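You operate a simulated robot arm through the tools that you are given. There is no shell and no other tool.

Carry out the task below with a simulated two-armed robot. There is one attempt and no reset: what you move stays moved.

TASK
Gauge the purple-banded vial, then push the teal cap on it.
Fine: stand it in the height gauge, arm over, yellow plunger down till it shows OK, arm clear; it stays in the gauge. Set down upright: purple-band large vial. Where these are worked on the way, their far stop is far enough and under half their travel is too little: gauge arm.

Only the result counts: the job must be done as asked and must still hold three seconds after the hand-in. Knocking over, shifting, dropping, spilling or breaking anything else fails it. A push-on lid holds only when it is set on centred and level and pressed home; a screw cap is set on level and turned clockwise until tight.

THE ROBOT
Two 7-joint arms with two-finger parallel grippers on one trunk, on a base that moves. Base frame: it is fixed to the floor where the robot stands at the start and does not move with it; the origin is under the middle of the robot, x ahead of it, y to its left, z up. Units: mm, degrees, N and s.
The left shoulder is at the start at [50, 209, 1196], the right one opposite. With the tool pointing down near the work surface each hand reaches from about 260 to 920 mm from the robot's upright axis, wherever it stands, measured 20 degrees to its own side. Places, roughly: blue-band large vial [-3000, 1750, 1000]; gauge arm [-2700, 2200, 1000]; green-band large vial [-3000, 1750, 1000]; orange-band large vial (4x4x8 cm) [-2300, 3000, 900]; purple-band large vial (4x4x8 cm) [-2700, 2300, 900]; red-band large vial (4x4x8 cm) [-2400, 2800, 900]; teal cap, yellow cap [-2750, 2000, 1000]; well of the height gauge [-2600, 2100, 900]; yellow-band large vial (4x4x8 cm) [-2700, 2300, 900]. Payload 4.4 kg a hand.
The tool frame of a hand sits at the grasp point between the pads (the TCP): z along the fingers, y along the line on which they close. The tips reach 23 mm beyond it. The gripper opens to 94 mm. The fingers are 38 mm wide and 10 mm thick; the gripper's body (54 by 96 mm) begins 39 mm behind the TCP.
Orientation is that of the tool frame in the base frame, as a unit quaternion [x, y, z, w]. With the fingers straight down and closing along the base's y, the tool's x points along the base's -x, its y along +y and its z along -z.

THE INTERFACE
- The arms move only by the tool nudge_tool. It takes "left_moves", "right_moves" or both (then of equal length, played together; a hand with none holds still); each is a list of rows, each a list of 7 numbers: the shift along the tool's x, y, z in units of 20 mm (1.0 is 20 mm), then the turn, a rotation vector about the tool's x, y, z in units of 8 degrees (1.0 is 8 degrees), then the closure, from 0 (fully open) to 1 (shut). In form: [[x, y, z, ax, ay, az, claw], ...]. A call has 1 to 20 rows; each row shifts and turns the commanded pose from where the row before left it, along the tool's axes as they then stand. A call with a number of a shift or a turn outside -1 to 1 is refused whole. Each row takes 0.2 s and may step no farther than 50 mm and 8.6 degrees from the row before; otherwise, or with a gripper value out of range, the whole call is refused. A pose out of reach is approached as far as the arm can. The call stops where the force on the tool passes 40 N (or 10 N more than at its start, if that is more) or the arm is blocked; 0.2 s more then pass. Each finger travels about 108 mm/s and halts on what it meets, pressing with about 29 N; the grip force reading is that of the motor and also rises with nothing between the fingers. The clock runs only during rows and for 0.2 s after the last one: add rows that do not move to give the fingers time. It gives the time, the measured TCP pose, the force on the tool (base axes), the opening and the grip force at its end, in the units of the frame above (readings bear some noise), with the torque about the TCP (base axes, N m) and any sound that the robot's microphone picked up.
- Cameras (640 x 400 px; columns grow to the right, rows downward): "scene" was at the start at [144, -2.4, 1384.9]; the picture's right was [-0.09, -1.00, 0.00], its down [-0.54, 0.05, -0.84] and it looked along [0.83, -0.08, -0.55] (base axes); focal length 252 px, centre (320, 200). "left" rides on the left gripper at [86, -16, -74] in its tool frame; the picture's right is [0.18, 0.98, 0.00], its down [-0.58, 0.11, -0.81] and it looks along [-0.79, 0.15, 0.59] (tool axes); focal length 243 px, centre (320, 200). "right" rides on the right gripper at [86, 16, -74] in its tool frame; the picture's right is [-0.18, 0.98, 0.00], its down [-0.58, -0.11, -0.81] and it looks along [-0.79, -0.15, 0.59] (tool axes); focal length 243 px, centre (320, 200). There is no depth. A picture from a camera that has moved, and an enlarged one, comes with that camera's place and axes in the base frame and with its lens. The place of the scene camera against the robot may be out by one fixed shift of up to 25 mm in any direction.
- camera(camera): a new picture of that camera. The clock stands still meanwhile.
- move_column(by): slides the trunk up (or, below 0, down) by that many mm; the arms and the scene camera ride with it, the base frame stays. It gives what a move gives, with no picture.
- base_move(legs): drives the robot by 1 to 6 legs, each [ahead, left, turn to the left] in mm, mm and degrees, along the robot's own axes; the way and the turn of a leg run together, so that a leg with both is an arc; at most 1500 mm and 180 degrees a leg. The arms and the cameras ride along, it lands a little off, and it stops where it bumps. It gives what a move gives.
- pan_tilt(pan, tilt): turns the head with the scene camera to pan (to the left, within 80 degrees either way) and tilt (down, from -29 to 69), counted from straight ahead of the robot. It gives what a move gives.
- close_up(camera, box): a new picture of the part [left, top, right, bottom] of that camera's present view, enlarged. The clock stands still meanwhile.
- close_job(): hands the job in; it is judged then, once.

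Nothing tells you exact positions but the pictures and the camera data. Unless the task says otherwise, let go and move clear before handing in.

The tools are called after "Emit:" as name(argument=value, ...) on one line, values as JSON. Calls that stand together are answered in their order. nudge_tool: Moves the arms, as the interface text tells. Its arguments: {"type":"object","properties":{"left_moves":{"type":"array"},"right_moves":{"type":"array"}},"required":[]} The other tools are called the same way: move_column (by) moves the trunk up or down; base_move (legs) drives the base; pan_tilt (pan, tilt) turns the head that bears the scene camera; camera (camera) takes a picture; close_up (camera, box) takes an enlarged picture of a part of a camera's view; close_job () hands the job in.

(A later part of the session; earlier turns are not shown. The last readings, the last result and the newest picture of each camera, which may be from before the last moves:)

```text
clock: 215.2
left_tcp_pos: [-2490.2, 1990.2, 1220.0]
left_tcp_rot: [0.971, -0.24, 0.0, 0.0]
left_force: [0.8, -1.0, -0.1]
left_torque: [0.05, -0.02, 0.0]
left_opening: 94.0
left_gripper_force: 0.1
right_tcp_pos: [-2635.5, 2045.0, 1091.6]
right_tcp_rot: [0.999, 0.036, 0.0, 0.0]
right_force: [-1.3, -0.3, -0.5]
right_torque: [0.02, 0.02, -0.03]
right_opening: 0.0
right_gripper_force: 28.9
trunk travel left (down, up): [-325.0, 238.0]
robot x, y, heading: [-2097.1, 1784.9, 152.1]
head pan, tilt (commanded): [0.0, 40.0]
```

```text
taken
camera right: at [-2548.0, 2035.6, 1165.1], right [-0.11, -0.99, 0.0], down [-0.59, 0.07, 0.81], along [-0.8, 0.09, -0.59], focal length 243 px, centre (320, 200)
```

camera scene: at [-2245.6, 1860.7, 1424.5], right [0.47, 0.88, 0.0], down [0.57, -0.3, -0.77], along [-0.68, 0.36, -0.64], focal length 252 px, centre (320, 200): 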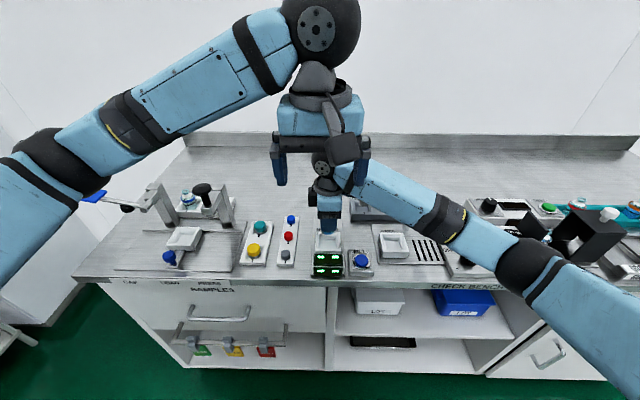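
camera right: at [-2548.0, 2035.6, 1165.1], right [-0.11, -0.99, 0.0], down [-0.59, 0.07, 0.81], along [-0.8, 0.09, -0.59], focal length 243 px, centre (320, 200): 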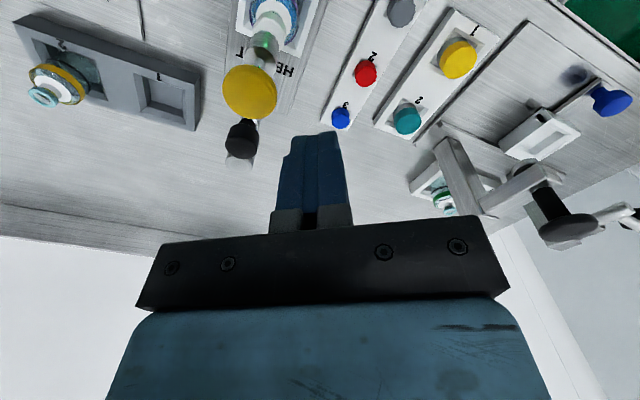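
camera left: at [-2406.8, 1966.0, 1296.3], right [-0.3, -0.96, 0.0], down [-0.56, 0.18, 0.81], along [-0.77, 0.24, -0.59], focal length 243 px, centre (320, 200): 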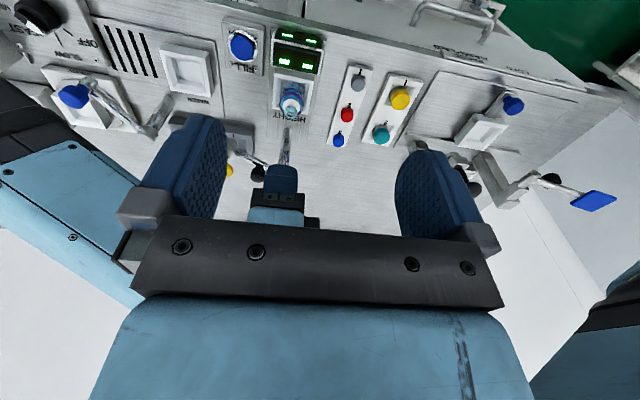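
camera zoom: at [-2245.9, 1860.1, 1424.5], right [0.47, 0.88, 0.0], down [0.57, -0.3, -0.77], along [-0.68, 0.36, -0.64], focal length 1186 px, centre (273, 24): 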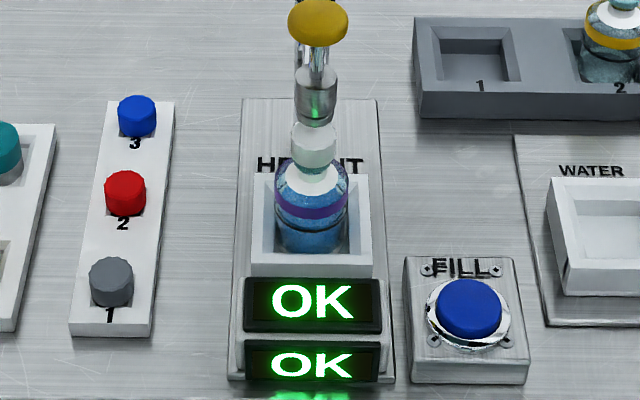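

The OK stays latched. I lower the closed fingers beside the yellow plunger and push the arm along its arc back to the clear stop.

Emit:
nudge_tool(right_moves=[[0, 0, 1, 0, 0, 0, 1], [0, 0, 1, 0, 0, 0, 1], [0, 0, 0.83, 0, 0, 0, 1], [0.224, -0.355, 0, 0, 0, 0, 1], [0.224, -0.355, 0, 0, 0, 0, 1], [0.224, -0.355, 0, 0, 0, 0, 1], [0.224, -0.355, 0, 0, 0, 0, 1], [0.239, -0.378, 0, 0, 0, 0, 1], [0.239, -0.378, 0, 0, 0, 0, 1], [0.171, -0.412, 0, 0, 0, 0, 1], [0.171, -0.412, 0, 0, 0, 0, 1], [0.097, -0.435, 0, 0, 0, 0, 1], [0.097, -0.435, 0, 0, 0, 0, 1], [0.018, -0.446, 0, 0, 0, 0, 1], [0.018, -0.446, 0, 0, 0, 0, 1], [-0.057, -0.444, 0, 0, 0, 0, 1], [-0.057, -0.444, 0, 0, 0, 0, 1], [-0.116, -0.434, 0, 0, 0, 0, 1]])

Emit:
camera(camera="right")

Emit:
close_up(camera="scene", box=[290, 160, 430, 280])

```text
clock: 219.0
left_tcp_pos: [-2488.3, 1987.6, 1220.5]
left_tcp_rot: [0.971, -0.24, -0.001, -0.002]
left_force: [0.2, 0.2, -0.8]
left_torque: [0.02, 0.0, -0.02]
left_opening: 94.1
left_gripper_force: 0.1
right_tcp_pos: [-2608.6, 2164.5, 1034.3]
right_tcp_rot: [0.999, 0.038, 0.0, 0.0]
right_force: [13.4, -20.2, -4.5]
right_torque: [-0.08, -0.08, 0.23]
right_opening: 0.1
right_gripper_force: 28.8
trunk travel left (down, up): [-325.0, 238.0]
robot x, y, heading: [-2100.4, 1785.8, 152.2]
head pan, tilt (commanded): [0.0, 40.0]
```

```text
taken
camera right: at [-2520.7, 2156.1, 1108.9], right [-0.11, -0.99, 0.0], down [-0.59, 0.06, 0.81], along [-0.8, 0.09, -0.59], focal length 243 px, centre (320, 200)
```

right: 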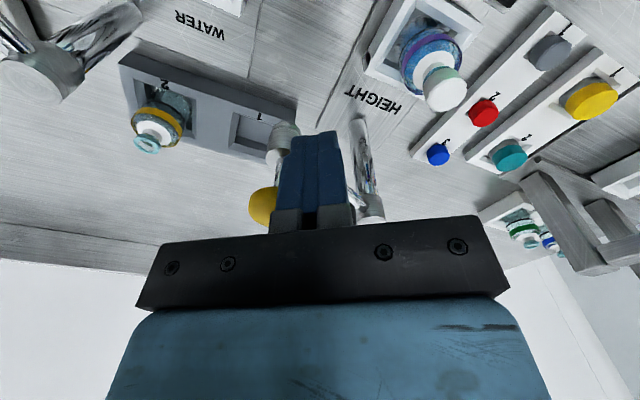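

```text
3.33 times, centred on (360, 220) of scene
camera zoom: at [-2244.4, 1857.1, 1424.7], right [0.47, 0.88, 0.0], down [0.57, -0.3, -0.77], along [-0.68, 0.36, -0.64], focal length 840 px, centre (187, 133)
```

zoom: 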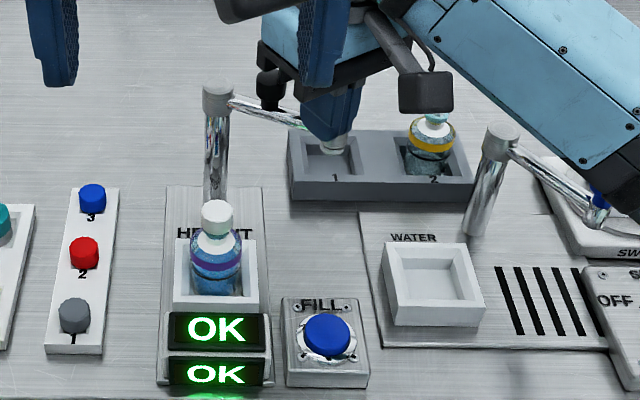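

The arm is at its clear stop (24 N resistance). I back off and raise the hand.

Emit:
nudge_tool(right_moves=[[0, 0.3, 0, 0, 0, 0, 1], [0.1, 0.3, 0, 0, 0, 0, 1], [0, 0, -0.8, 0, 0, 0, 1], [0, 0, -1, 0, 0, 0, 1], [0, 0, -1, 0, 0, 0, 1], [0, 0, -0.7, 0, 0, 0, 1]])

Emit:
camera(camera="right")

Emit:
camera(camera="scene")

```text
clock: 220.4
left_tcp_pos: [-2489.8, 1991.4, 1221.2]
left_tcp_rot: [0.971, -0.24, 0.001, 0.001]
left_force: [-0.2, 0.6, -1.2]
left_torque: [0.01, 0.02, 0.02]
left_opening: 94.2
left_gripper_force: 0.0
right_tcp_pos: [-2605.9, 2156.7, 1104.6]
right_tcp_rot: [0.999, 0.036, -0.001, 0.0]
right_force: [1.0, -0.4, 0.2]
right_torque: [-0.01, -0.01, -0.01]
right_opening: 0.0
right_gripper_force: 29.1
trunk travel left (down, up): [-325.0, 238.0]
robot x, y, heading: [-2097.5, 1783.1, 152.3]
head pan, tilt (commanded): [0.0, 40.0]
```

```text
taken
camera right: at [-2519.1, 2147.7, 1178.6], right [-0.11, -0.99, 0.0], down [-0.59, 0.07, 0.81], along [-0.8, 0.09, -0.59], focal length 243 px, centre (320, 200)
```

right: 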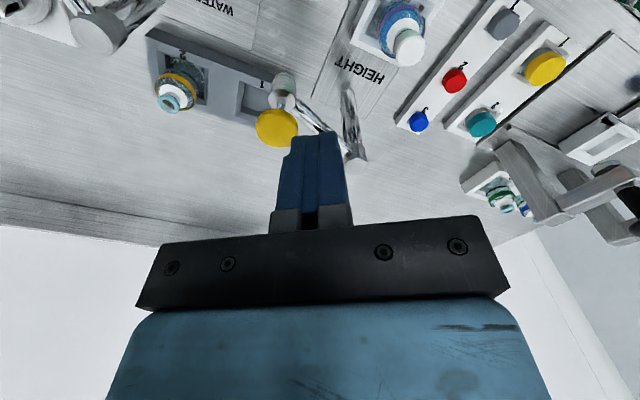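

```text
taken
camera scene: at [-2245.5, 1860.5, 1424.5], right [0.47, 0.88, 0.0], down [0.57, -0.3, -0.77], along [-0.68, 0.36, -0.64], focal length 252 px, centre (320, 200)
```

scene: 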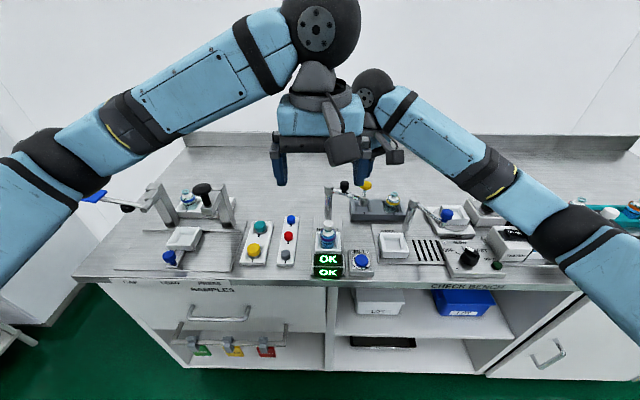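

The arm is clear and the display reads OK. The gauge evidently checks a stoppered vial, and the teal cap (with a silver crimp skirt) may be meant to go over the stopper. I look at the other vials on the bench for comparison.

Emit:
pan_tilt(pan=-40, tilt=35)

Emit:
camera(camera="scene")

```text
clock: 221.5
left_tcp_pos: [-2490.7, 1991.7, 1220.9]
left_tcp_rot: [0.971, -0.241, -0.001, 0.0]
left_force: [-0.1, 0.0, -0.3]
left_torque: [-0.02, -0.03, 0.01]
left_opening: 94.3
left_gripper_force: 0.0
right_tcp_pos: [-2607.0, 2157.1, 1104.5]
right_tcp_rot: [0.999, 0.036, 0.0, 0.0]
right_force: [-0.2, 0.4, 0.0]
right_torque: [0.0, 0.01, 0.0]
right_opening: 0.0
right_gripper_force: 29.0
trunk travel left (down, up): [-325.0, 238.0]
robot x, y, heading: [-2097.6, 1782.1, 152.3]
head pan, tilt (commanded): [-40.0, 35.0]
```

```text
taken
camera scene: at [-2203.7, 1902.6, 1432.0], right [0.93, 0.38, 0.0], down [0.22, -0.53, -0.82], along [-0.31, 0.76, -0.57], focal length 252 px, centre (320, 200)
```

scene: 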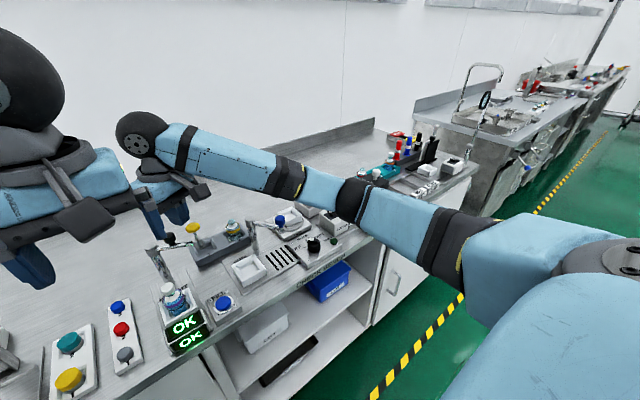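

Emit:
close_up(camera="scene", box=[340, 120, 480, 210])

Emit:
close_up(camera="scene", box=[140, 210, 260, 360])

```text
4.44 times, centred on (410, 165) of scene
camera zoom: at [-2203.7, 1902.6, 1432.0], right [0.93, 0.38, 0.0], down [0.22, -0.53, -0.82], along [-0.31, 0.76, -0.57], focal length 1120 px, centre (-80, 356)
```

zoom: 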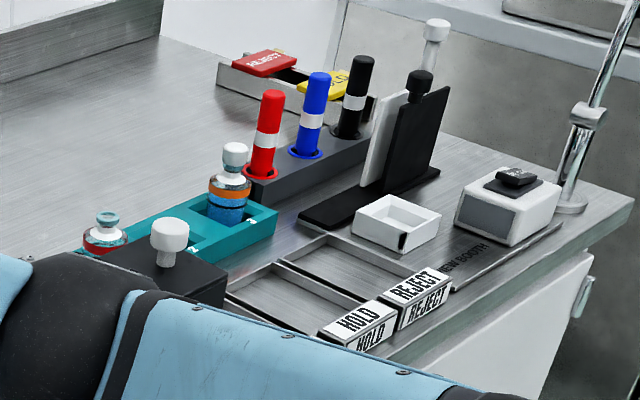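

```text
2.67 times, centred on (200, 285) of scene
camera zoom: at [-2203.7, 1902.6, 1432.0], right [0.93, 0.38, 0.0], down [0.22, -0.53, -0.82], along [-0.31, 0.76, -0.57], focal length 672 px, centre (640, -27)
```

zoom: 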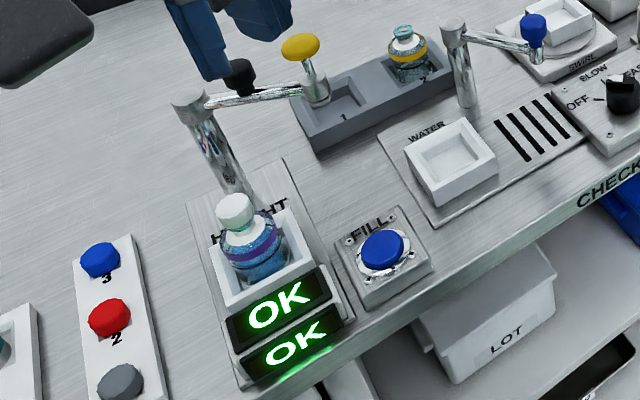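

The bench confirms it: filled vials carry a white stopper, empty ones do not, and the cap has a crimp skirt, so the stoppered vial was gauged and the teal cap goes over the stopper. I move the right hand away to the right, clear of the gauge.

Emit:
nudge_tool(right_moves=[[0, 0, -1, 0, 0, 0, 0.9], [0, 0, -1, 0, 0, 0, 0.7], [0.593, -0.94, 0, 0, 0, 0, 0.5], [0.593, -0.94, 0, 0, 0, 0, 0.5], [0.593, -0.94, 0, 0, 0, 0, 0.5], [0.593, -0.94, 0, 0, 0, 0, 0.5], [0.593, -0.94, 0, 0, 0, 0, 0.5], [0.593, -0.94, 0, 0, 0, 0, 0.5], [0.593, -0.94, 0, 0, 0, 0, 0.5], [0.593, -0.94, 0, 0, 0, 0, 0.5], [0.593, -0.94, 0, 0, 0, 0, 0.5]])

Emit:
pan_tilt(pan=0, tilt=40)

Emit:
camera(camera="scene")

Emit:
camera(camera="left")

```text
clock: 223.9
left_tcp_pos: [-2490.7, 1991.9, 1220.5]
left_tcp_rot: [0.971, -0.241, 0.0, 0.0]
left_force: [-0.2, 0.0, -0.1]
left_torque: [-0.03, -0.03, 0.01]
left_opening: 94.0
left_gripper_force: 0.0
right_tcp_pos: [-2510.3, 2335.1, 1144.2]
right_tcp_rot: [0.999, 0.037, 0.0, 0.0]
right_force: [-0.3, -0.5, -0.6]
right_torque: [0.0, -0.05, -0.02]
right_opening: 47.2
right_gripper_force: 0.2
trunk travel left (down, up): [-325.0, 238.0]
robot x, y, heading: [-2096.4, 1782.4, 152.2]
head pan, tilt (commanded): [-40.0, 35.0]
```

```text
clock: 224.9
left_tcp_pos: [-2490.6, 1991.1, 1221.6]
left_tcp_rot: [0.971, -0.24, 0.0, 0.0]
left_force: [-0.5, -0.7, 0.1]
left_torque: [0.04, -0.01, 0.0]
left_opening: 93.9
left_gripper_force: 0.0
right_tcp_pos: [-2511.3, 2333.2, 1144.0]
right_tcp_rot: [0.999, 0.036, 0.0, 0.0]
right_force: [0.2, 0.5, 0.4]
right_torque: [-0.02, 0.0, 0.0]
right_opening: 47.0
right_gripper_force: 0.0
trunk travel left (down, up): [-325.0, 238.0]
robot x, y, heading: [-2103.0, 1781.8, 152.3]
head pan, tilt (commanded): [0.0, 40.0]
```

```text
taken
camera scene: at [-2245.6, 1860.8, 1424.5], right [0.47, 0.88, 0.0], down [0.57, -0.3, -0.77], along [-0.68, 0.36, -0.64], focal length 252 px, centre (320, 200)
```

scene: 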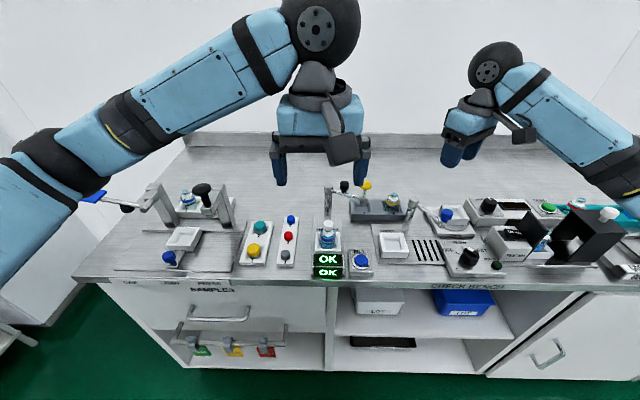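

```text
taken
camera left: at [-2406.8, 1966.0, 1296.3], right [-0.3, -0.96, 0.0], down [-0.56, 0.18, 0.81], along [-0.77, 0.24, -0.59], focal length 243 px, centre (320, 200)
```

left: 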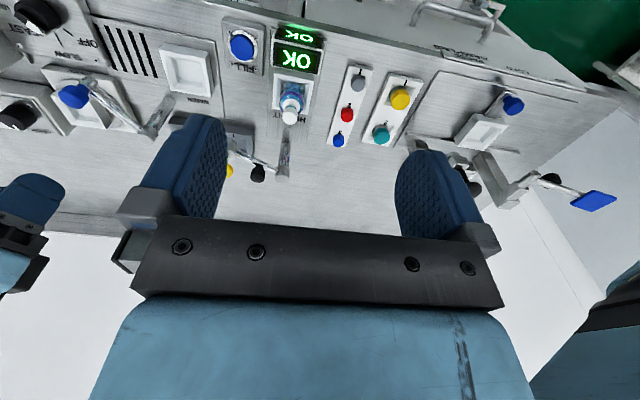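

Now the left hand goes above the teal cap.

Emit:
nudge_tool(left_moves=[[-0.959, 0.77, 0.5, 0, 0, 0, 0.2], [-0.959, 0.77, 0.5, 0, 0, 0, 0.2], [-0.959, 0.77, 0.5, 0, 0, 0, 0.2], [-0.959, 0.77, 0.5, 0, 0, 0, 0.2], [-0.959, 0.77, 0.5, 0, 0, 0, 0.2], [-0.959, 0.77, 0.5, 0, 0, 0, 0.2], [-0.959, 0.77, 0.5, 0, 0, 0, 0.2], [-0.959, 0.77, 0.5, 0, 0, 0, 0.2], [-0.959, 0.77, 0.5, 0, 0, 0, 0.2], [-0.959, 0.77, 0.5, 0, 0, 0, 0.2], [-0.959, 0.77, 0.5, 0, 0, 0, 0.2]])

Emit:
camera(camera="left")

Emit:
close_up(camera="left", box=[250, 0, 390, 110])

```text
clock: 227.3
left_tcp_pos: [-2757.4, 1939.9, 1111.3]
left_tcp_rot: [0.971, -0.24, 0.0, 0.0]
left_force: [0.5, -0.6, -0.6]
left_torque: [-0.03, -0.02, -0.02]
left_opening: 75.3
left_gripper_force: 0.1
right_tcp_pos: [-2512.2, 2333.9, 1144.9]
right_tcp_rot: [0.999, 0.036, 0.0, 0.0]
right_force: [0.3, -0.8, -1.0]
right_torque: [0.0, -0.03, -0.01]
right_opening: 47.3
right_gripper_force: 0.1
trunk travel left (down, up): [-325.0, 238.0]
robot x, y, heading: [-2099.6, 1781.4, 152.3]
head pan, tilt (commanded): [0.0, 40.0]
```

```text
taken
camera left: at [-2673.7, 1914.5, 1186.1], right [-0.3, -0.96, 0.0], down [-0.56, 0.18, 0.81], along [-0.77, 0.24, -0.59], focal length 243 px, centre (320, 200)
```

left: 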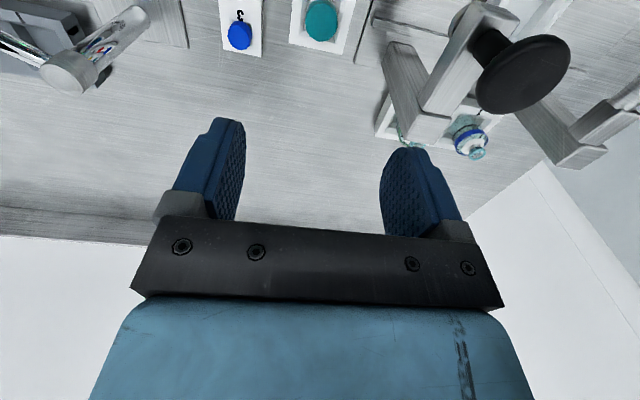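

```text
3.64 times, centred on (320, 55) of left
camera zoom: at [-2673.7, 1914.5, 1186.1], right [-0.3, -0.96, 0.0], down [-0.56, 0.18, 0.81], along [-0.77, 0.24, -0.59], focal length 882 px, centre (320, 727)
```

zoom: 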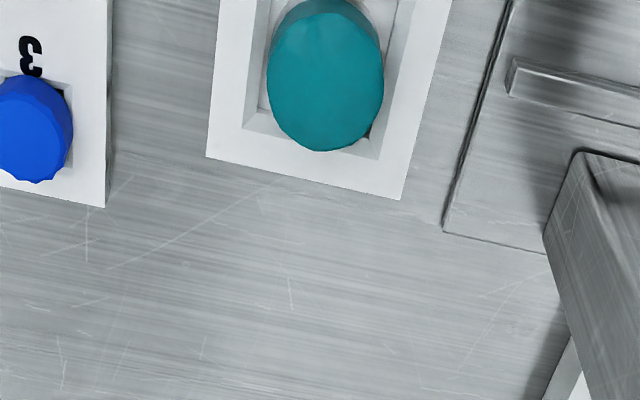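

Emit:
nudge_tool(left_moves=[[-0.225, 0.085, 0.5, 0, 0, 0, 0.35], [0, 0, 1, 0, 0, 0, 0.5], [0, 0, 1, 0, 0, 0, 0.5], [0, 0, 1, 0, 0, 0, 0.5], [0, 0, 1, 0, 0, 0, 0.5], [0, 0, 1, 0, 0, 0, 0.5], [0, 0, 1, 0, 0, 0, 0.5]])

Emit:
camera(camera="left")

Emit:
close_up(camera="left", box=[260, 20, 380, 140])

Emit:
camera(camera="scene")

```text
clock: 228.9
left_tcp_pos: [-2761.5, 1941.5, 981.6]
left_tcp_rot: [0.971, -0.24, 0.0, -0.001]
left_force: [0.2, 0.7, 0.1]
left_torque: [-0.01, -0.02, 0.01]
left_opening: 47.0
left_gripper_force: 0.1
right_tcp_pos: [-2511.6, 2334.4, 1144.4]
right_tcp_rot: [0.999, 0.036, 0.0, 0.0]
right_force: [-0.2, 0.4, 0.3]
right_torque: [-0.01, 0.04, -0.05]
right_opening: 46.8
right_gripper_force: 0.0
trunk travel left (down, up): [-325.0, 238.0]
robot x, y, heading: [-2100.6, 1781.1, 152.0]
head pan, tilt (commanded): [0.0, 40.0]
```

```text
taken
camera left: at [-2677.8, 1916.0, 1056.7], right [-0.3, -0.96, 0.0], down [-0.56, 0.17, 0.81], along [-0.77, 0.24, -0.59], focal length 243 px, centre (320, 200)
```

left: 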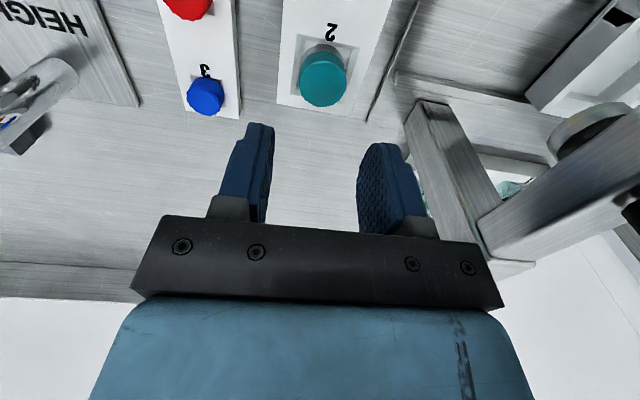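

```text
3.33 times, centred on (320, 80) of left
camera zoom: at [-2677.8, 1916.0, 1056.7], right [-0.3, -0.96, 0.0], down [-0.56, 0.17, 0.81], along [-0.77, 0.24, -0.59], focal length 809 px, centre (320, 600)
```

zoom: 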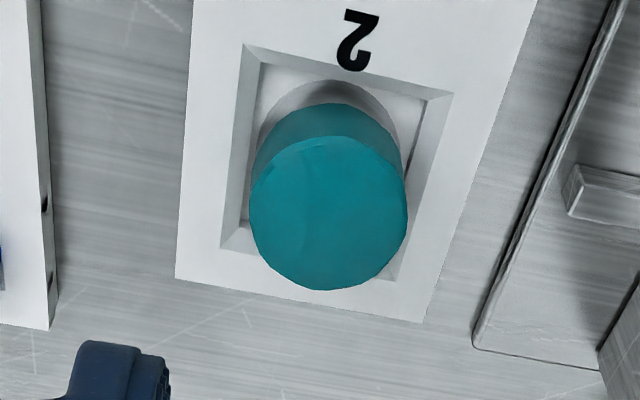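

```text
taken
camera scene: at [-2245.9, 1860.7, 1424.5], right [0.47, 0.88, 0.0], down [0.57, -0.3, -0.77], along [-0.68, 0.36, -0.64], focal length 252 px, centre (320, 200)
```

scene: 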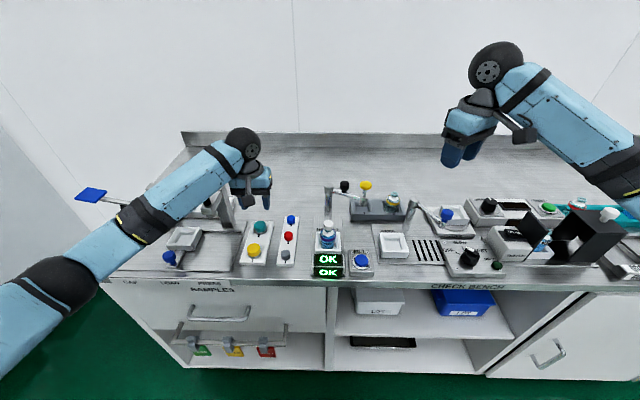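

The teal cap's top is at F 659, R −174, z 891, 33 mm wide and about 20 mm tall. I centre over it and descend, feeling for the tray.

Emit:
nudge_tool(left_moves=[[-0.06, 0.1, 0.7, 0, 0, 0, 0.5], [0, 0, 0.8, 0, 0, 0, 0.5], [0, 0, 0.8, 0, 0, 0, 0.5], [0, 0, 0.8, 0, 0, 0, 0.5], [0, 0, 0.5, 0, 0, 0, 0.5], [0, 0, 0.15, 0, 0, 0, 0.5]])

Emit:
camera(camera="left")

Emit:
close_up(camera="left", box=[240, 80, 400, 220])

```text
clock: 230.3
left_tcp_pos: [-2755.6, 1943.2, 914.9]
left_tcp_rot: [0.97, -0.243, -0.005, 0.002]
left_force: [0.8, 0.0, -0.1]
left_torque: [-0.01, -0.02, 0.03]
left_opening: 46.9
left_gripper_force: 0.1
right_tcp_pos: [-2501.5, 2336.0, 1147.9]
right_tcp_rot: [0.999, 0.035, -0.005, 0.001]
right_force: [-1.1, -0.8, 1.2]
right_torque: [-0.01, -0.01, 0.0]
right_opening: 46.9
right_gripper_force: 0.1
trunk travel left (down, up): [-325.0, 238.0]
robot x, y, heading: [-2098.2, 1783.2, 152.1]
head pan, tilt (commanded): [0.0, 40.0]
heard: click
```

```text
taken
camera left: at [-2671.1, 1918.1, 988.7], right [-0.3, -0.95, 0.0], down [-0.55, 0.18, 0.81], along [-0.78, 0.24, -0.58], focal length 243 px, centre (320, 200)
```

left: 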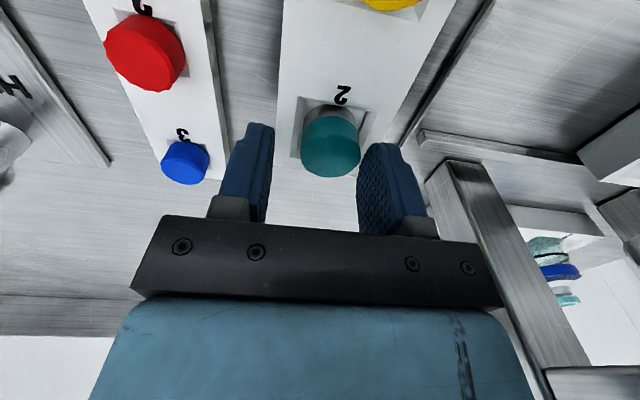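

```text
2.86 times, centred on (320, 150) of left
camera zoom: at [-2671.1, 1918.1, 988.7], right [-0.3, -0.95, 0.0], down [-0.55, 0.18, 0.81], along [-0.78, 0.24, -0.58], focal length 693 px, centre (320, 343)
```

zoom: 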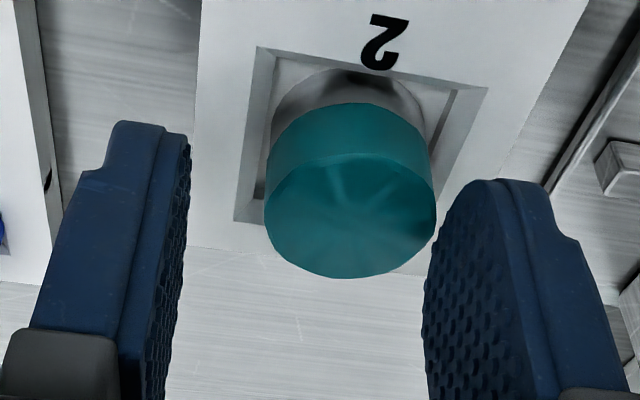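

A click, and the robot was pushed slightly: the left forearm is resting on the press knob again. I back up at once.

Emit:
nudge_tool(left_moves=[[0, 0, -1, 0, 0, 0, 0.5], [0, 0, -1, 0, 0, 0, 0.5], [0, 0, -1, 0, 0, 0, 0.5], [0, 0, -1, 0, 0, 0, 0.5]])

Emit:
camera(camera="scene")

Emit:
camera(camera="left")

```text
clock: 231.3
left_tcp_pos: [-2764.9, 1938.4, 987.8]
left_tcp_rot: [0.971, -0.239, -0.002, 0.001]
left_force: [0.1, 0.0, 1.2]
left_torque: [0.02, 0.02, -0.01]
left_opening: 47.0
left_gripper_force: 0.0
right_tcp_pos: [-2509.9, 2332.9, 1145.1]
right_tcp_rot: [0.999, 0.036, 0.0, 0.0]
right_force: [0.0, -0.3, 0.5]
right_torque: [0.0, 0.02, -0.01]
right_opening: 47.2
right_gripper_force: 0.1
trunk travel left (down, up): [-325.0, 238.0]
robot x, y, heading: [-2094.7, 1780.0, 152.2]
head pan, tilt (commanded): [0.0, 40.0]
```

```text
taken
camera scene: at [-2244.9, 1861.0, 1424.7], right [0.47, 0.88, 0.0], down [0.57, -0.3, -0.77], along [-0.68, 0.36, -0.64], focal length 252 px, centre (320, 200)
```

scene: 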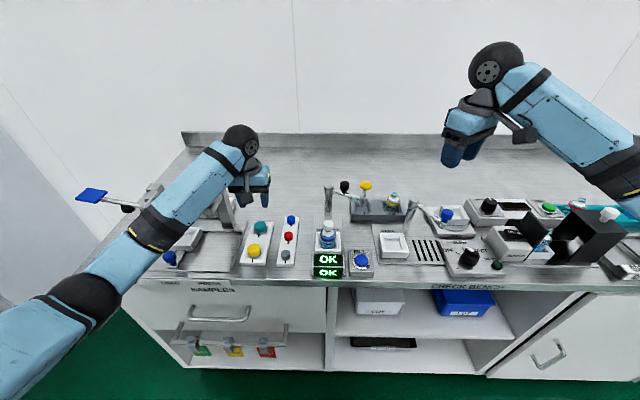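

```text
taken
camera left: at [-2680.8, 1913.7, 1062.9], right [-0.29, -0.96, 0.0], down [-0.56, 0.17, 0.81], along [-0.77, 0.24, -0.59], focal length 243 px, centre (320, 200)
```

left: 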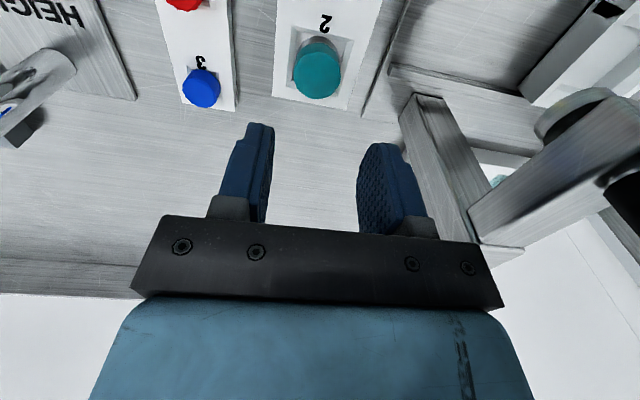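

I will use the right hand for the cap instead, because its forearm comes in clear of the press. First the left hand goes up and back out of the way.

Emit:
nudge_tool(left_moves=[[0, 0, -1, 0, 0, 0, 0.5], [0, 0, -1, 0, 0, 0, 0.5], [0, 0, -1, 0, 0, 0, 0.5], [0, 0, -1, 0, 0, 0, 0.5], [0, 0, -1, 0, 0, 0, 0.5], [0, 0, -1, 0, 0, 0, 0.5], [1, 0.4, 0, 0, 0, 0, 0.5], [1, 0.4, 0, 0, 0, 0, 0.5], [1, 0.4, 0, 0, 0, 0, 0.5], [1, 0.4, 0, 0, 0, 0, 0.5], [1, 0.4, 0, 0, 0, 0, 0.5], [1, 0.4, 0, 0, 0, 0, 0.5], [1, 0.4, 0, 0, 0, 0, 0.5], [1, 0.4, 0, 0, 0, 0, 0.5], [1, 0.4, 0, 0, 0, 0, 0.5], [1, 0.4, 0, 0, 0, 0, 0.5], [1, 0.4, 0, 0, 0, 0, 0.5], [1, 0.4, 0, 0, 0, 0, 0.5], [1, 0.4, 0, 0, 0, 0, 0.5]])

Emit:
nudge_tool(right_moves=[[0, 0, 0, 0, 0, 1, 0.5], [0, 0, 0, 0, 0, 1, 0.5], [0, 0, 0, 0, 0, 1, 0.5], [0, 0, 0, 0, 0, 1, 0.5]])

Emit:
camera(camera="scene")

```text
clock: 235.3
left_tcp_pos: [-2580.4, 1724.7, 1107.7]
left_tcp_rot: [0.971, -0.24, 0.0, 0.0]
left_force: [0.1, -1.0, -1.4]
left_torque: [-0.01, -0.02, 0.01]
left_opening: 47.0
left_gripper_force: 0.1
right_tcp_pos: [-2510.5, 2333.4, 1145.4]
right_tcp_rot: [0.999, 0.036, 0.0, 0.001]
right_force: [-0.7, -0.1, 0.9]
right_torque: [0.02, 0.0, 0.02]
right_opening: 47.2
right_gripper_force: 0.2
trunk travel left (down, up): [-325.0, 238.0]
robot x, y, heading: [-2098.5, 1787.6, 152.1]
head pan, tilt (commanded): [0.0, 40.0]
```

```text
clock: 236.3
left_tcp_pos: [-2582.8, 1726.0, 1107.5]
left_tcp_rot: [0.971, -0.241, 0.001, 0.0]
left_force: [0.0, 0.2, -0.6]
left_torque: [0.0, 0.02, 0.02]
left_opening: 46.9
left_gripper_force: 0.1
right_tcp_pos: [-2511.4, 2334.0, 1143.9]
right_tcp_rot: [0.97, -0.242, 0.0, 0.0]
right_force: [-0.3, 0.5, -0.9]
right_torque: [0.02, 0.02, -0.02]
right_opening: 47.0
right_gripper_force: 0.0
trunk travel left (down, up): [-325.0, 238.0]
robot x, y, heading: [-2100.0, 1786.8, 152.6]
head pan, tilt (commanded): [0.0, 40.0]
```

```text
taken
camera scene: at [-2245.6, 1860.7, 1424.5], right [0.47, 0.88, 0.0], down [0.57, -0.3, -0.77], along [-0.68, 0.36, -0.64], focal length 252 px, centre (320, 200)
```

scene: 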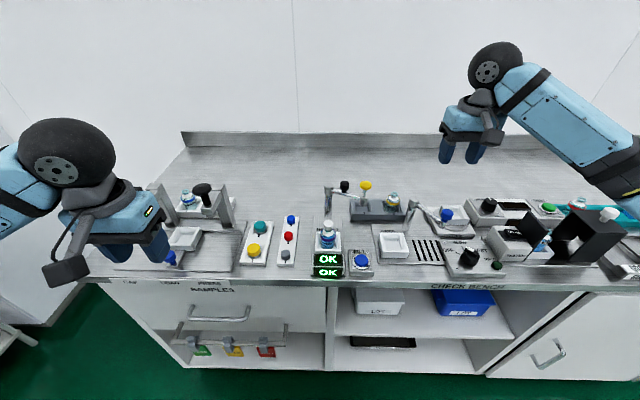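

All is in order. I bring the right hand across, high over the gauge, to above the teal cap.

Emit:
nudge_tool(right_moves=[[-0.1, 1, 0, 0, 0, 0, 0.5], [-0.1, 1, 0, 0, 0, 0, 0.5], [-0.1, 1, 0, 0, 0, 0, 0.5], [-0.1, 1, 0, 0, 0, 0, 0.5], [-0.1, 1, 0, 0, 0, 0, 0.5], [-0.1, 1, 0, 0, 0, 0, 0.5], [-0.1, 1, 0, 0, 0, 0, 0.5], [-0.1, 1, 0, 0, 0, 0, 0.5], [-0.1, 1, 0, 0, 0, 0, 0.5], [-0.1, 1, 0, 0, 0, 0, 0.5], [-0.1, 1, 0, 0, 0, 0, 0.5], [-0.1, 1, 0, 0, 0, 0, 0.5], [-0.1, 1, 0, 0, 0, 0, 0.5], [-0.1, 1, 0, 0, 0, 0, 0.5], [-0.1, 1, 0, 0, 0, 0, 0.5], [-0.1, 1, 0, 0, 0, 0, 0.5], [-0.1, 1, 0, 0, 0, 0, 0.5], [-0.1, 1, 0, 0, 0, 0, 0.5], [-0.1, 1, 0, 0, 0, 0, 0.5]])

Emit:
camera(camera="right")

Emit:
camera(camera="scene")

```text
clock: 240.3
left_tcp_pos: [-2581.6, 1725.5, 1106.8]
left_tcp_rot: [0.971, -0.24, 0.0, -0.001]
left_force: [0.4, -0.2, 0.0]
left_torque: [0.05, -0.03, 0.0]
left_opening: 47.0
left_gripper_force: 0.0
right_tcp_pos: [-2723.9, 2015.0, 1143.8]
right_tcp_rot: [0.97, -0.241, 0.0, 0.0]
right_force: [0.1, -0.6, -0.8]
right_torque: [0.01, -0.03, -0.02]
right_opening: 47.1
right_gripper_force: 0.0
trunk travel left (down, up): [-325.0, 238.0]
robot x, y, heading: [-2100.3, 1783.5, 152.2]
head pan, tilt (commanded): [0.0, 40.0]
```

```text
taken
camera right: at [-2654.0, 1960.7, 1218.0], right [-0.62, -0.78, 0.0], down [-0.46, 0.37, 0.81], along [-0.63, 0.5, -0.59], focal length 243 px, centre (320, 200)
```

right: 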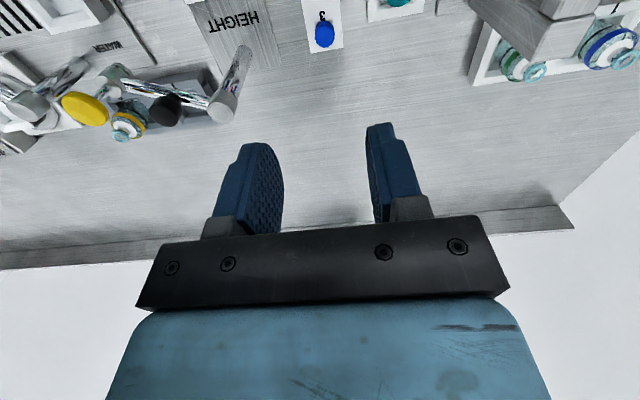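

```text
taken
camera scene: at [-2246.0, 1859.8, 1424.5], right [0.47, 0.88, 0.0], down [0.57, -0.3, -0.77], along [-0.68, 0.36, -0.64], focal length 252 px, centre (320, 200)
```

scene: 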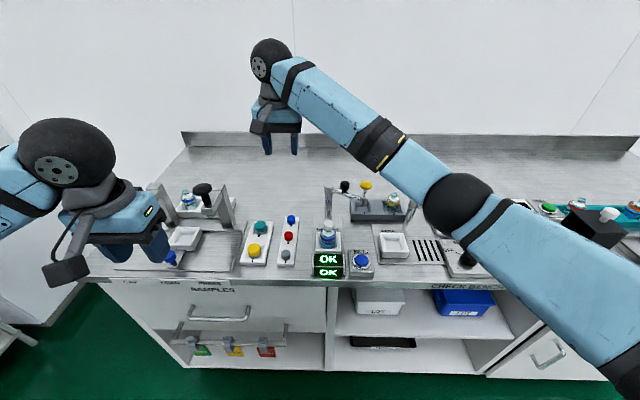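

The way is clear. I go on to above the teal cap and descend part-way.

Emit:
nudge_tool(right_moves=[[-0.02, 0.85, 0, 0, 0, 0, 0.5], [-0.02, 0.85, 0, 0, 0, 0, 0.5], [-0.02, 0.85, 0, 0, 0, 0, 0.5], [-0.02, 0.85, 0, 0, 0, 0, 0.5], [0, 0.85, 0, 0, 0, 0, 0.5], [0, 0, 1, 0, 0, 0, 0.5], [0, 0, 1, 0, 0, 0, 0.5], [0, 0, 1, 0, 0, 0, 0.5], [0, 0, 1, 0, 0, 0, 0.5], [0, 0, 1, 0, 0, 0, 0.5], [0, 0, 1, 0, 0, 0, 0.5], [0, 0, 1, 0, 0, 0, 0.5]])

Emit:
camera(camera="right")

Emit:
close_up(camera="right", box=[260, 20, 380, 140])

Emit:
camera(camera="scene")

```text
clock: 242.9
left_tcp_pos: [-2582.2, 1725.7, 1107.0]
left_tcp_rot: [0.971, -0.24, 0.0, 0.0]
left_force: [0.4, 0.3, 0.0]
left_torque: [0.03, -0.02, -0.03]
left_opening: 47.1
left_gripper_force: 0.1
right_tcp_pos: [-2765.6, 1941.2, 1003.5]
right_tcp_rot: [0.971, -0.241, -0.001, 0.0]
right_force: [-0.2, 0.5, -0.5]
right_torque: [-0.02, -0.06, 0.02]
right_opening: 47.1
right_gripper_force: 0.0
trunk travel left (down, up): [-325.0, 238.0]
robot x, y, heading: [-2099.6, 1783.9, 152.2]
head pan, tilt (commanded): [0.0, 40.0]
```

```text
taken
camera right: at [-2695.5, 1887.6, 1078.5], right [-0.62, -0.78, 0.0], down [-0.46, 0.37, 0.81], along [-0.63, 0.5, -0.59], focal length 243 px, centre (320, 200)
```

right: 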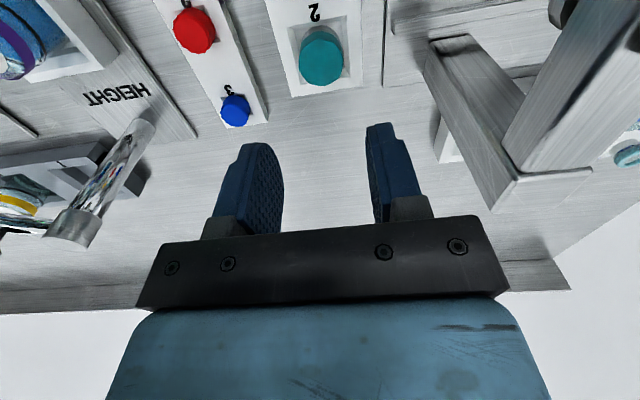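

```text
3.33 times, centred on (320, 80) of right
camera zoom: at [-2695.5, 1887.6, 1078.5], right [-0.62, -0.78, 0.0], down [-0.46, 0.37, 0.81], along [-0.63, 0.5, -0.59], focal length 809 px, centre (320, 600)
```

zoom: 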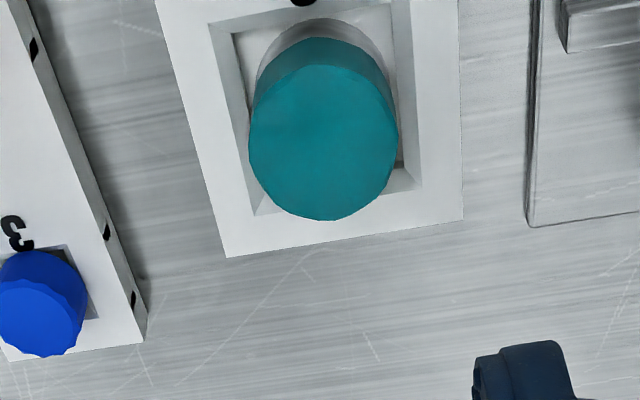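

```text
taken
camera scene: at [-2245.8, 1860.7, 1424.5], right [0.47, 0.88, 0.0], down [0.57, -0.3, -0.77], along [-0.68, 0.36, -0.64], focal length 252 px, centre (320, 200)
```

scene: 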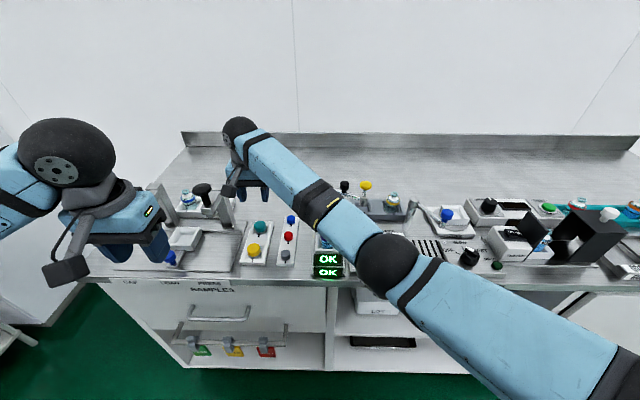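

The cap is centred to within 3 mm. I correct and descend in stages, checking for any contact of the arm.

Emit:
nudge_tool(right_moves=[[0.1, 0.035, 0.6, 0, 0, 0, 0.5], [0, 0, 0.8, 0, 0, 0, 0.5], [0, 0, 0.8, 0, 0, 0, 0.5]])

Emit:
nudge_tool(right_moves=[[0, 0, 0.8, 0, 0, 0, 0.5], [0, 0, 0.8, 0, 0, 0, 0.5]])

Emit:
camera(camera="scene")

Emit:
close_up(camera="right", box=[240, 60, 400, 220])

```text
clock: 243.7
left_tcp_pos: [-2581.3, 1726.3, 1107.8]
left_tcp_rot: [0.971, -0.241, 0.0, 0.0]
left_force: [-0.9, 0.7, -0.1]
left_torque: [-0.03, 0.02, 0.01]
left_opening: 47.0
left_gripper_force: 0.1
right_tcp_pos: [-2764.5, 1943.6, 960.0]
right_tcp_rot: [0.97, -0.242, -0.001, -0.002]
right_force: [-0.3, -0.1, -0.1]
right_torque: [0.0, 0.01, -0.02]
right_opening: 46.9
right_gripper_force: 0.1
trunk travel left (down, up): [-325.0, 238.0]
robot x, y, heading: [-2098.5, 1784.4, 152.1]
head pan, tilt (commanded): [0.0, 40.0]
```

```text
clock: 244.3
left_tcp_pos: [-2581.7, 1725.3, 1106.8]
left_tcp_rot: [0.971, -0.241, 0.0, 0.0]
left_force: [0.2, 0.0, 0.7]
left_torque: [0.01, 0.02, -0.04]
left_opening: 47.1
left_gripper_force: 0.1
right_tcp_pos: [-2764.6, 1945.3, 929.8]
right_tcp_rot: [0.97, -0.244, -0.002, -0.002]
right_force: [0.4, -0.4, 0.5]
right_torque: [0.03, -0.03, -0.01]
right_opening: 46.8
right_gripper_force: 0.2
trunk travel left (down, up): [-325.0, 238.0]
robot x, y, heading: [-2099.4, 1782.0, 152.5]
head pan, tilt (commanded): [0.0, 40.0]
```

```text
taken
camera scene: at [-2245.7, 1860.7, 1424.5], right [0.47, 0.88, 0.0], down [0.57, -0.3, -0.77], along [-0.68, 0.36, -0.64], focal length 252 px, centre (320, 200)
```

scene: 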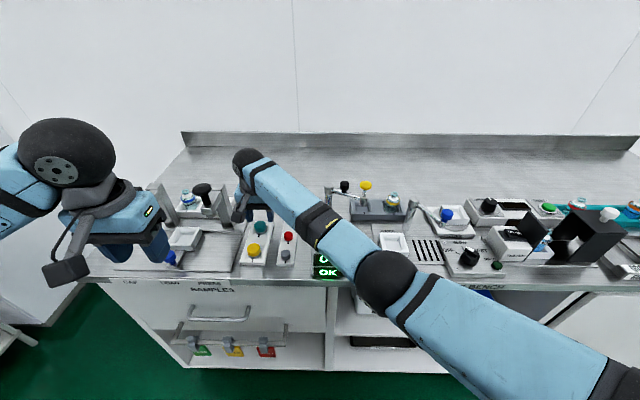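

```text
2.50 times, centred on (320, 140) of right
camera zoom: at [-2695.4, 1891.5, 1003.1], right [-0.63, -0.78, 0.0], down [-0.46, 0.37, 0.81], along [-0.63, 0.51, -0.59], focal length 606 px, centre (320, 350)
```

zoom: 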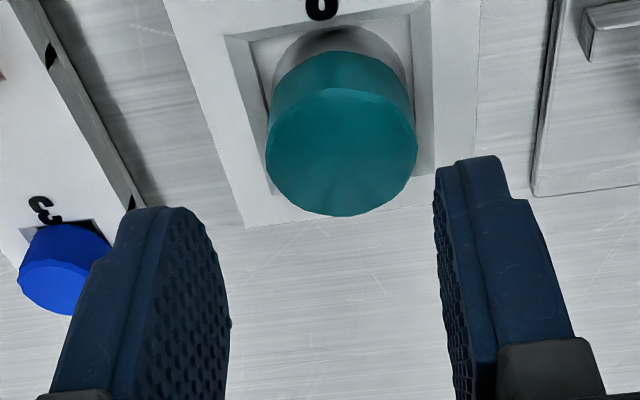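

The right wrist drifts a few millimetres here, as if a joint nears its limit. I rise a little, turn the hand 60° to relieve the wrist, and try again.

Emit:
nudge_tool(right_moves=[[0, 0, -1, 0, 0, 0, 0.5], [0, 0, -1, 0, 0, 0, 0.5], [0, 0, -1, 0, 0, 0, 0.5], [0, 0, 0, 0, 0, -1, 0.5], [0, 0, 0, 0, 0, -1, 0.5], [0, 0, 0, 0, 0, -1, 0.5], [0, 0, 0, 0, 0, -1, 0.5], [0, 0, 0, 0, 0, -1, 0.5], [0, 0, 0, 0, 0, -1, 0.5], [0, 0, 0, 0, 0, -1, 0.5], [0, 0, 0, 0, 0, -0.5, 0.5]])

Emit:
camera(camera="right")

Emit:
close_up(camera="right", box=[260, 20, 380, 140])

```text
clock: 246.7
left_tcp_pos: [-2580.6, 1726.0, 1106.3]
left_tcp_rot: [0.971, -0.24, 0.0, 0.001]
left_force: [0.6, -0.9, 0.4]
left_torque: [0.01, -0.01, 0.03]
left_opening: 46.7
left_gripper_force: 0.0
right_tcp_pos: [-2762.8, 1940.0, 988.1]
right_tcp_rot: [0.961, 0.278, -0.001, 0.0]
right_force: [-0.2, 0.1, -0.3]
right_torque: [-0.05, 0.01, 0.0]
right_opening: 46.7
right_gripper_force: 0.2
trunk travel left (down, up): [-325.0, 238.0]
robot x, y, heading: [-2104.9, 1785.7, 152.2]
head pan, tilt (commanded): [0.0, 40.0]
```

```text
taken
camera right: at [-2680.8, 1973.0, 1062.5], right [0.37, -0.93, 0.0], down [-0.55, -0.22, 0.81], along [-0.75, -0.3, -0.59], focal length 243 px, centre (320, 200)
```

right: 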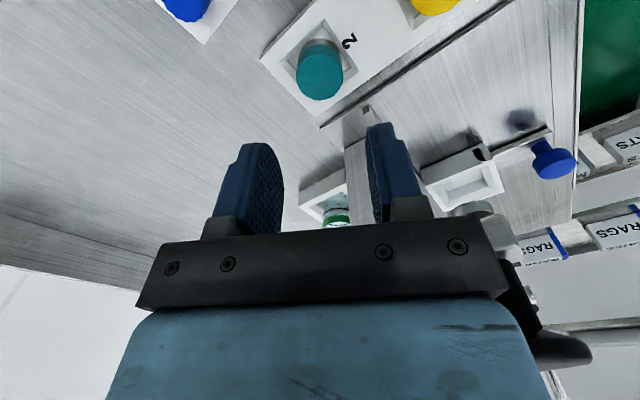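

```text
3.33 times, centred on (320, 80) of right
camera zoom: at [-2680.8, 1973.0, 1062.5], right [0.37, -0.93, 0.0], down [-0.55, -0.22, 0.81], along [-0.75, -0.3, -0.59], focal length 809 px, centre (320, 600)
```

zoom: 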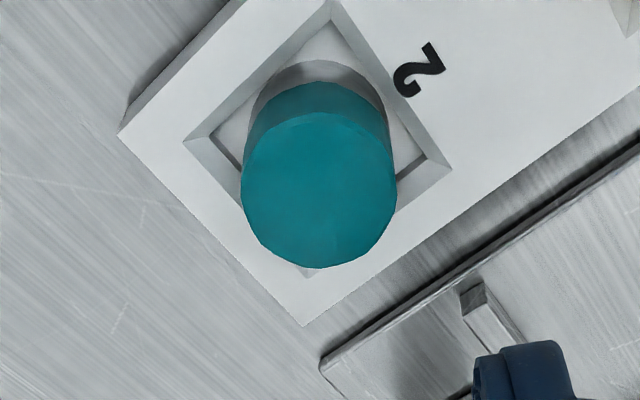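

The wrist is straight again and centred on the cap to within half a millimetre. I descend.

Emit:
nudge_tool(right_moves=[[0, 0, 0.7, 0, 0, 0, 0.5], [0, 0, 0.8, 0, 0, 0, 0.5], [0, 0, 0.8, 0, 0, 0, 0.5]])

Emit:
camera(camera="right")

Emit:
camera(camera="scene")

```text
clock: 247.5
left_tcp_pos: [-2581.5, 1725.9, 1107.0]
left_tcp_rot: [0.971, -0.24, -0.001, -0.001]
left_force: [-0.1, 0.4, 0.1]
left_torque: [0.01, 0.01, 0.01]
left_opening: 46.9
left_gripper_force: 0.1
right_tcp_pos: [-2764.6, 1945.3, 943.0]
right_tcp_rot: [0.962, 0.274, 0.0, -0.002]
right_force: [0.5, 0.2, 0.0]
right_torque: [0.0, 0.03, 0.0]
right_opening: 47.2
right_gripper_force: 0.1
trunk travel left (down, up): [-325.0, 238.0]
robot x, y, heading: [-2097.5, 1782.4, 152.4]
head pan, tilt (commanded): [0.0, 40.0]
```

```text
taken
camera right: at [-2681.5, 1977.4, 1017.5], right [0.36, -0.93, 0.0], down [-0.55, -0.22, 0.81], along [-0.75, -0.29, -0.59], focal length 243 px, centre (320, 200)
```

right: 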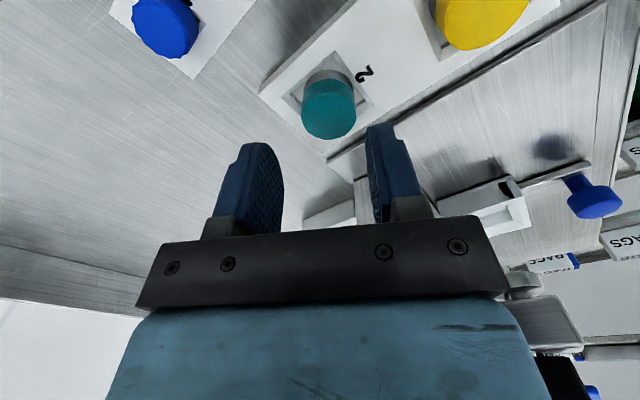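

```text
taken
camera scene: at [-2245.8, 1860.8, 1424.5], right [0.47, 0.88, 0.0], down [0.57, -0.3, -0.77], along [-0.68, 0.36, -0.64], focal length 252 px, centre (320, 200)
```

scene: 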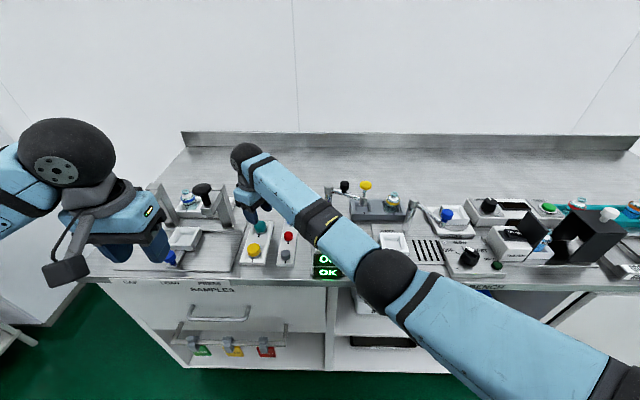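

The drift appears again at this height without any force, so it is the arm's own limit when reaching this far across and down. I raise the hand and lower the trunk by 80 mm to give the arm a better posture.

Emit:
nudge_tool(right_moves=[[0, 0, -1, 0, 0, 0, 0.5], [0, 0, -1, 0, 0, 0, 0.5], [0, 0, -1, 0, 0, 0, 0.5], [0, 0, -1, 0, 0, 0, 0.5], [0, 0, -1, 0, 0, 0, 0.5], [0, 0, -0.5, 0, 0, 0, 0.5]])

Emit:
move_column(by=-80)

Emit:
camera(camera="right")

Emit:
camera(camera="scene")

```text
clock: 248.9
left_tcp_pos: [-2581.4, 1726.6, 1107.0]
left_tcp_rot: [0.97, -0.241, 0.0, 0.0]
left_force: [0.1, 0.0, 0.8]
left_torque: [0.01, 0.02, 0.03]
left_opening: 46.9
left_gripper_force: 0.1
right_tcp_pos: [-2762.9, 1940.8, 1051.7]
right_tcp_rot: [0.961, 0.277, 0.0, -0.001]
right_force: [-0.7, -0.2, 0.4]
right_torque: [0.0, 0.01, 0.0]
right_opening: 47.0
right_gripper_force: 0.1
trunk travel left (down, up): [-325.0, 238.0]
robot x, y, heading: [-2100.7, 1785.5, 152.4]
head pan, tilt (commanded): [0.0, 40.0]
```

```text
clock: 250.1
left_tcp_pos: [-2581.4, 1726.6, 1027.1]
left_tcp_rot: [0.971, -0.241, 0.0, 0.0]
left_force: [-0.9, 0.3, -0.4]
left_torque: [0.01, -0.03, 0.01]
left_opening: 46.9
left_gripper_force: 0.1
right_tcp_pos: [-2762.9, 1939.6, 974.1]
right_tcp_rot: [0.961, 0.276, 0.0, 0.0]
right_force: [-0.1, 0.3, 0.8]
right_torque: [0.02, 0.0, 0.02]
right_opening: 47.1
right_gripper_force: 0.1
trunk travel left (down, up): [-245.0, 318.0]
robot x, y, heading: [-2099.8, 1783.0, 152.3]
head pan, tilt (commanded): [0.0, 40.0]
```

```text
taken
camera right: at [-2680.5, 1972.7, 1046.7], right [0.37, -0.93, 0.0], down [-0.55, -0.22, 0.81], along [-0.75, -0.3, -0.59], focal length 243 px, centre (320, 200)
```

right: 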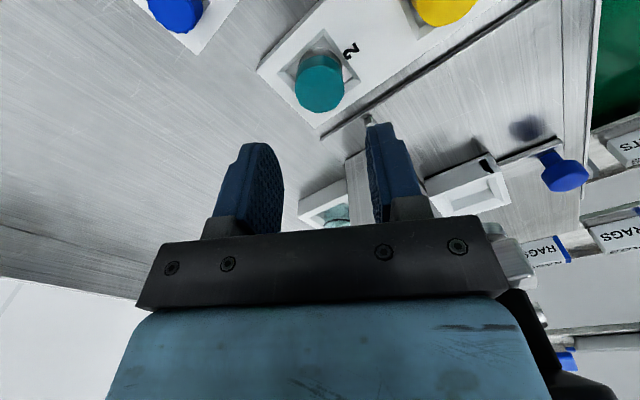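

```text
taken
camera scene: at [-2245.2, 1860.7, 1344.6], right [0.47, 0.88, 0.0], down [0.57, -0.3, -0.77], along [-0.68, 0.36, -0.64], focal length 252 px, centre (320, 200)
```

scene: 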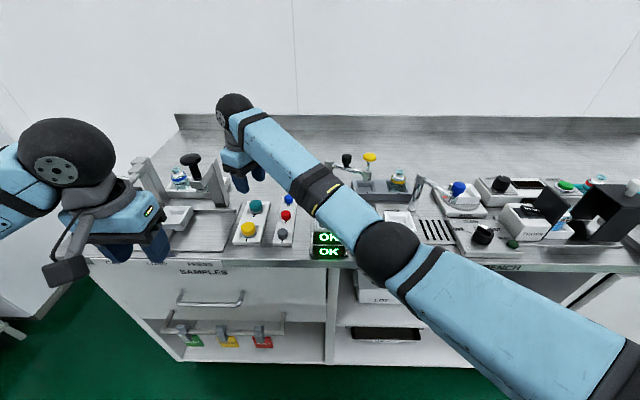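

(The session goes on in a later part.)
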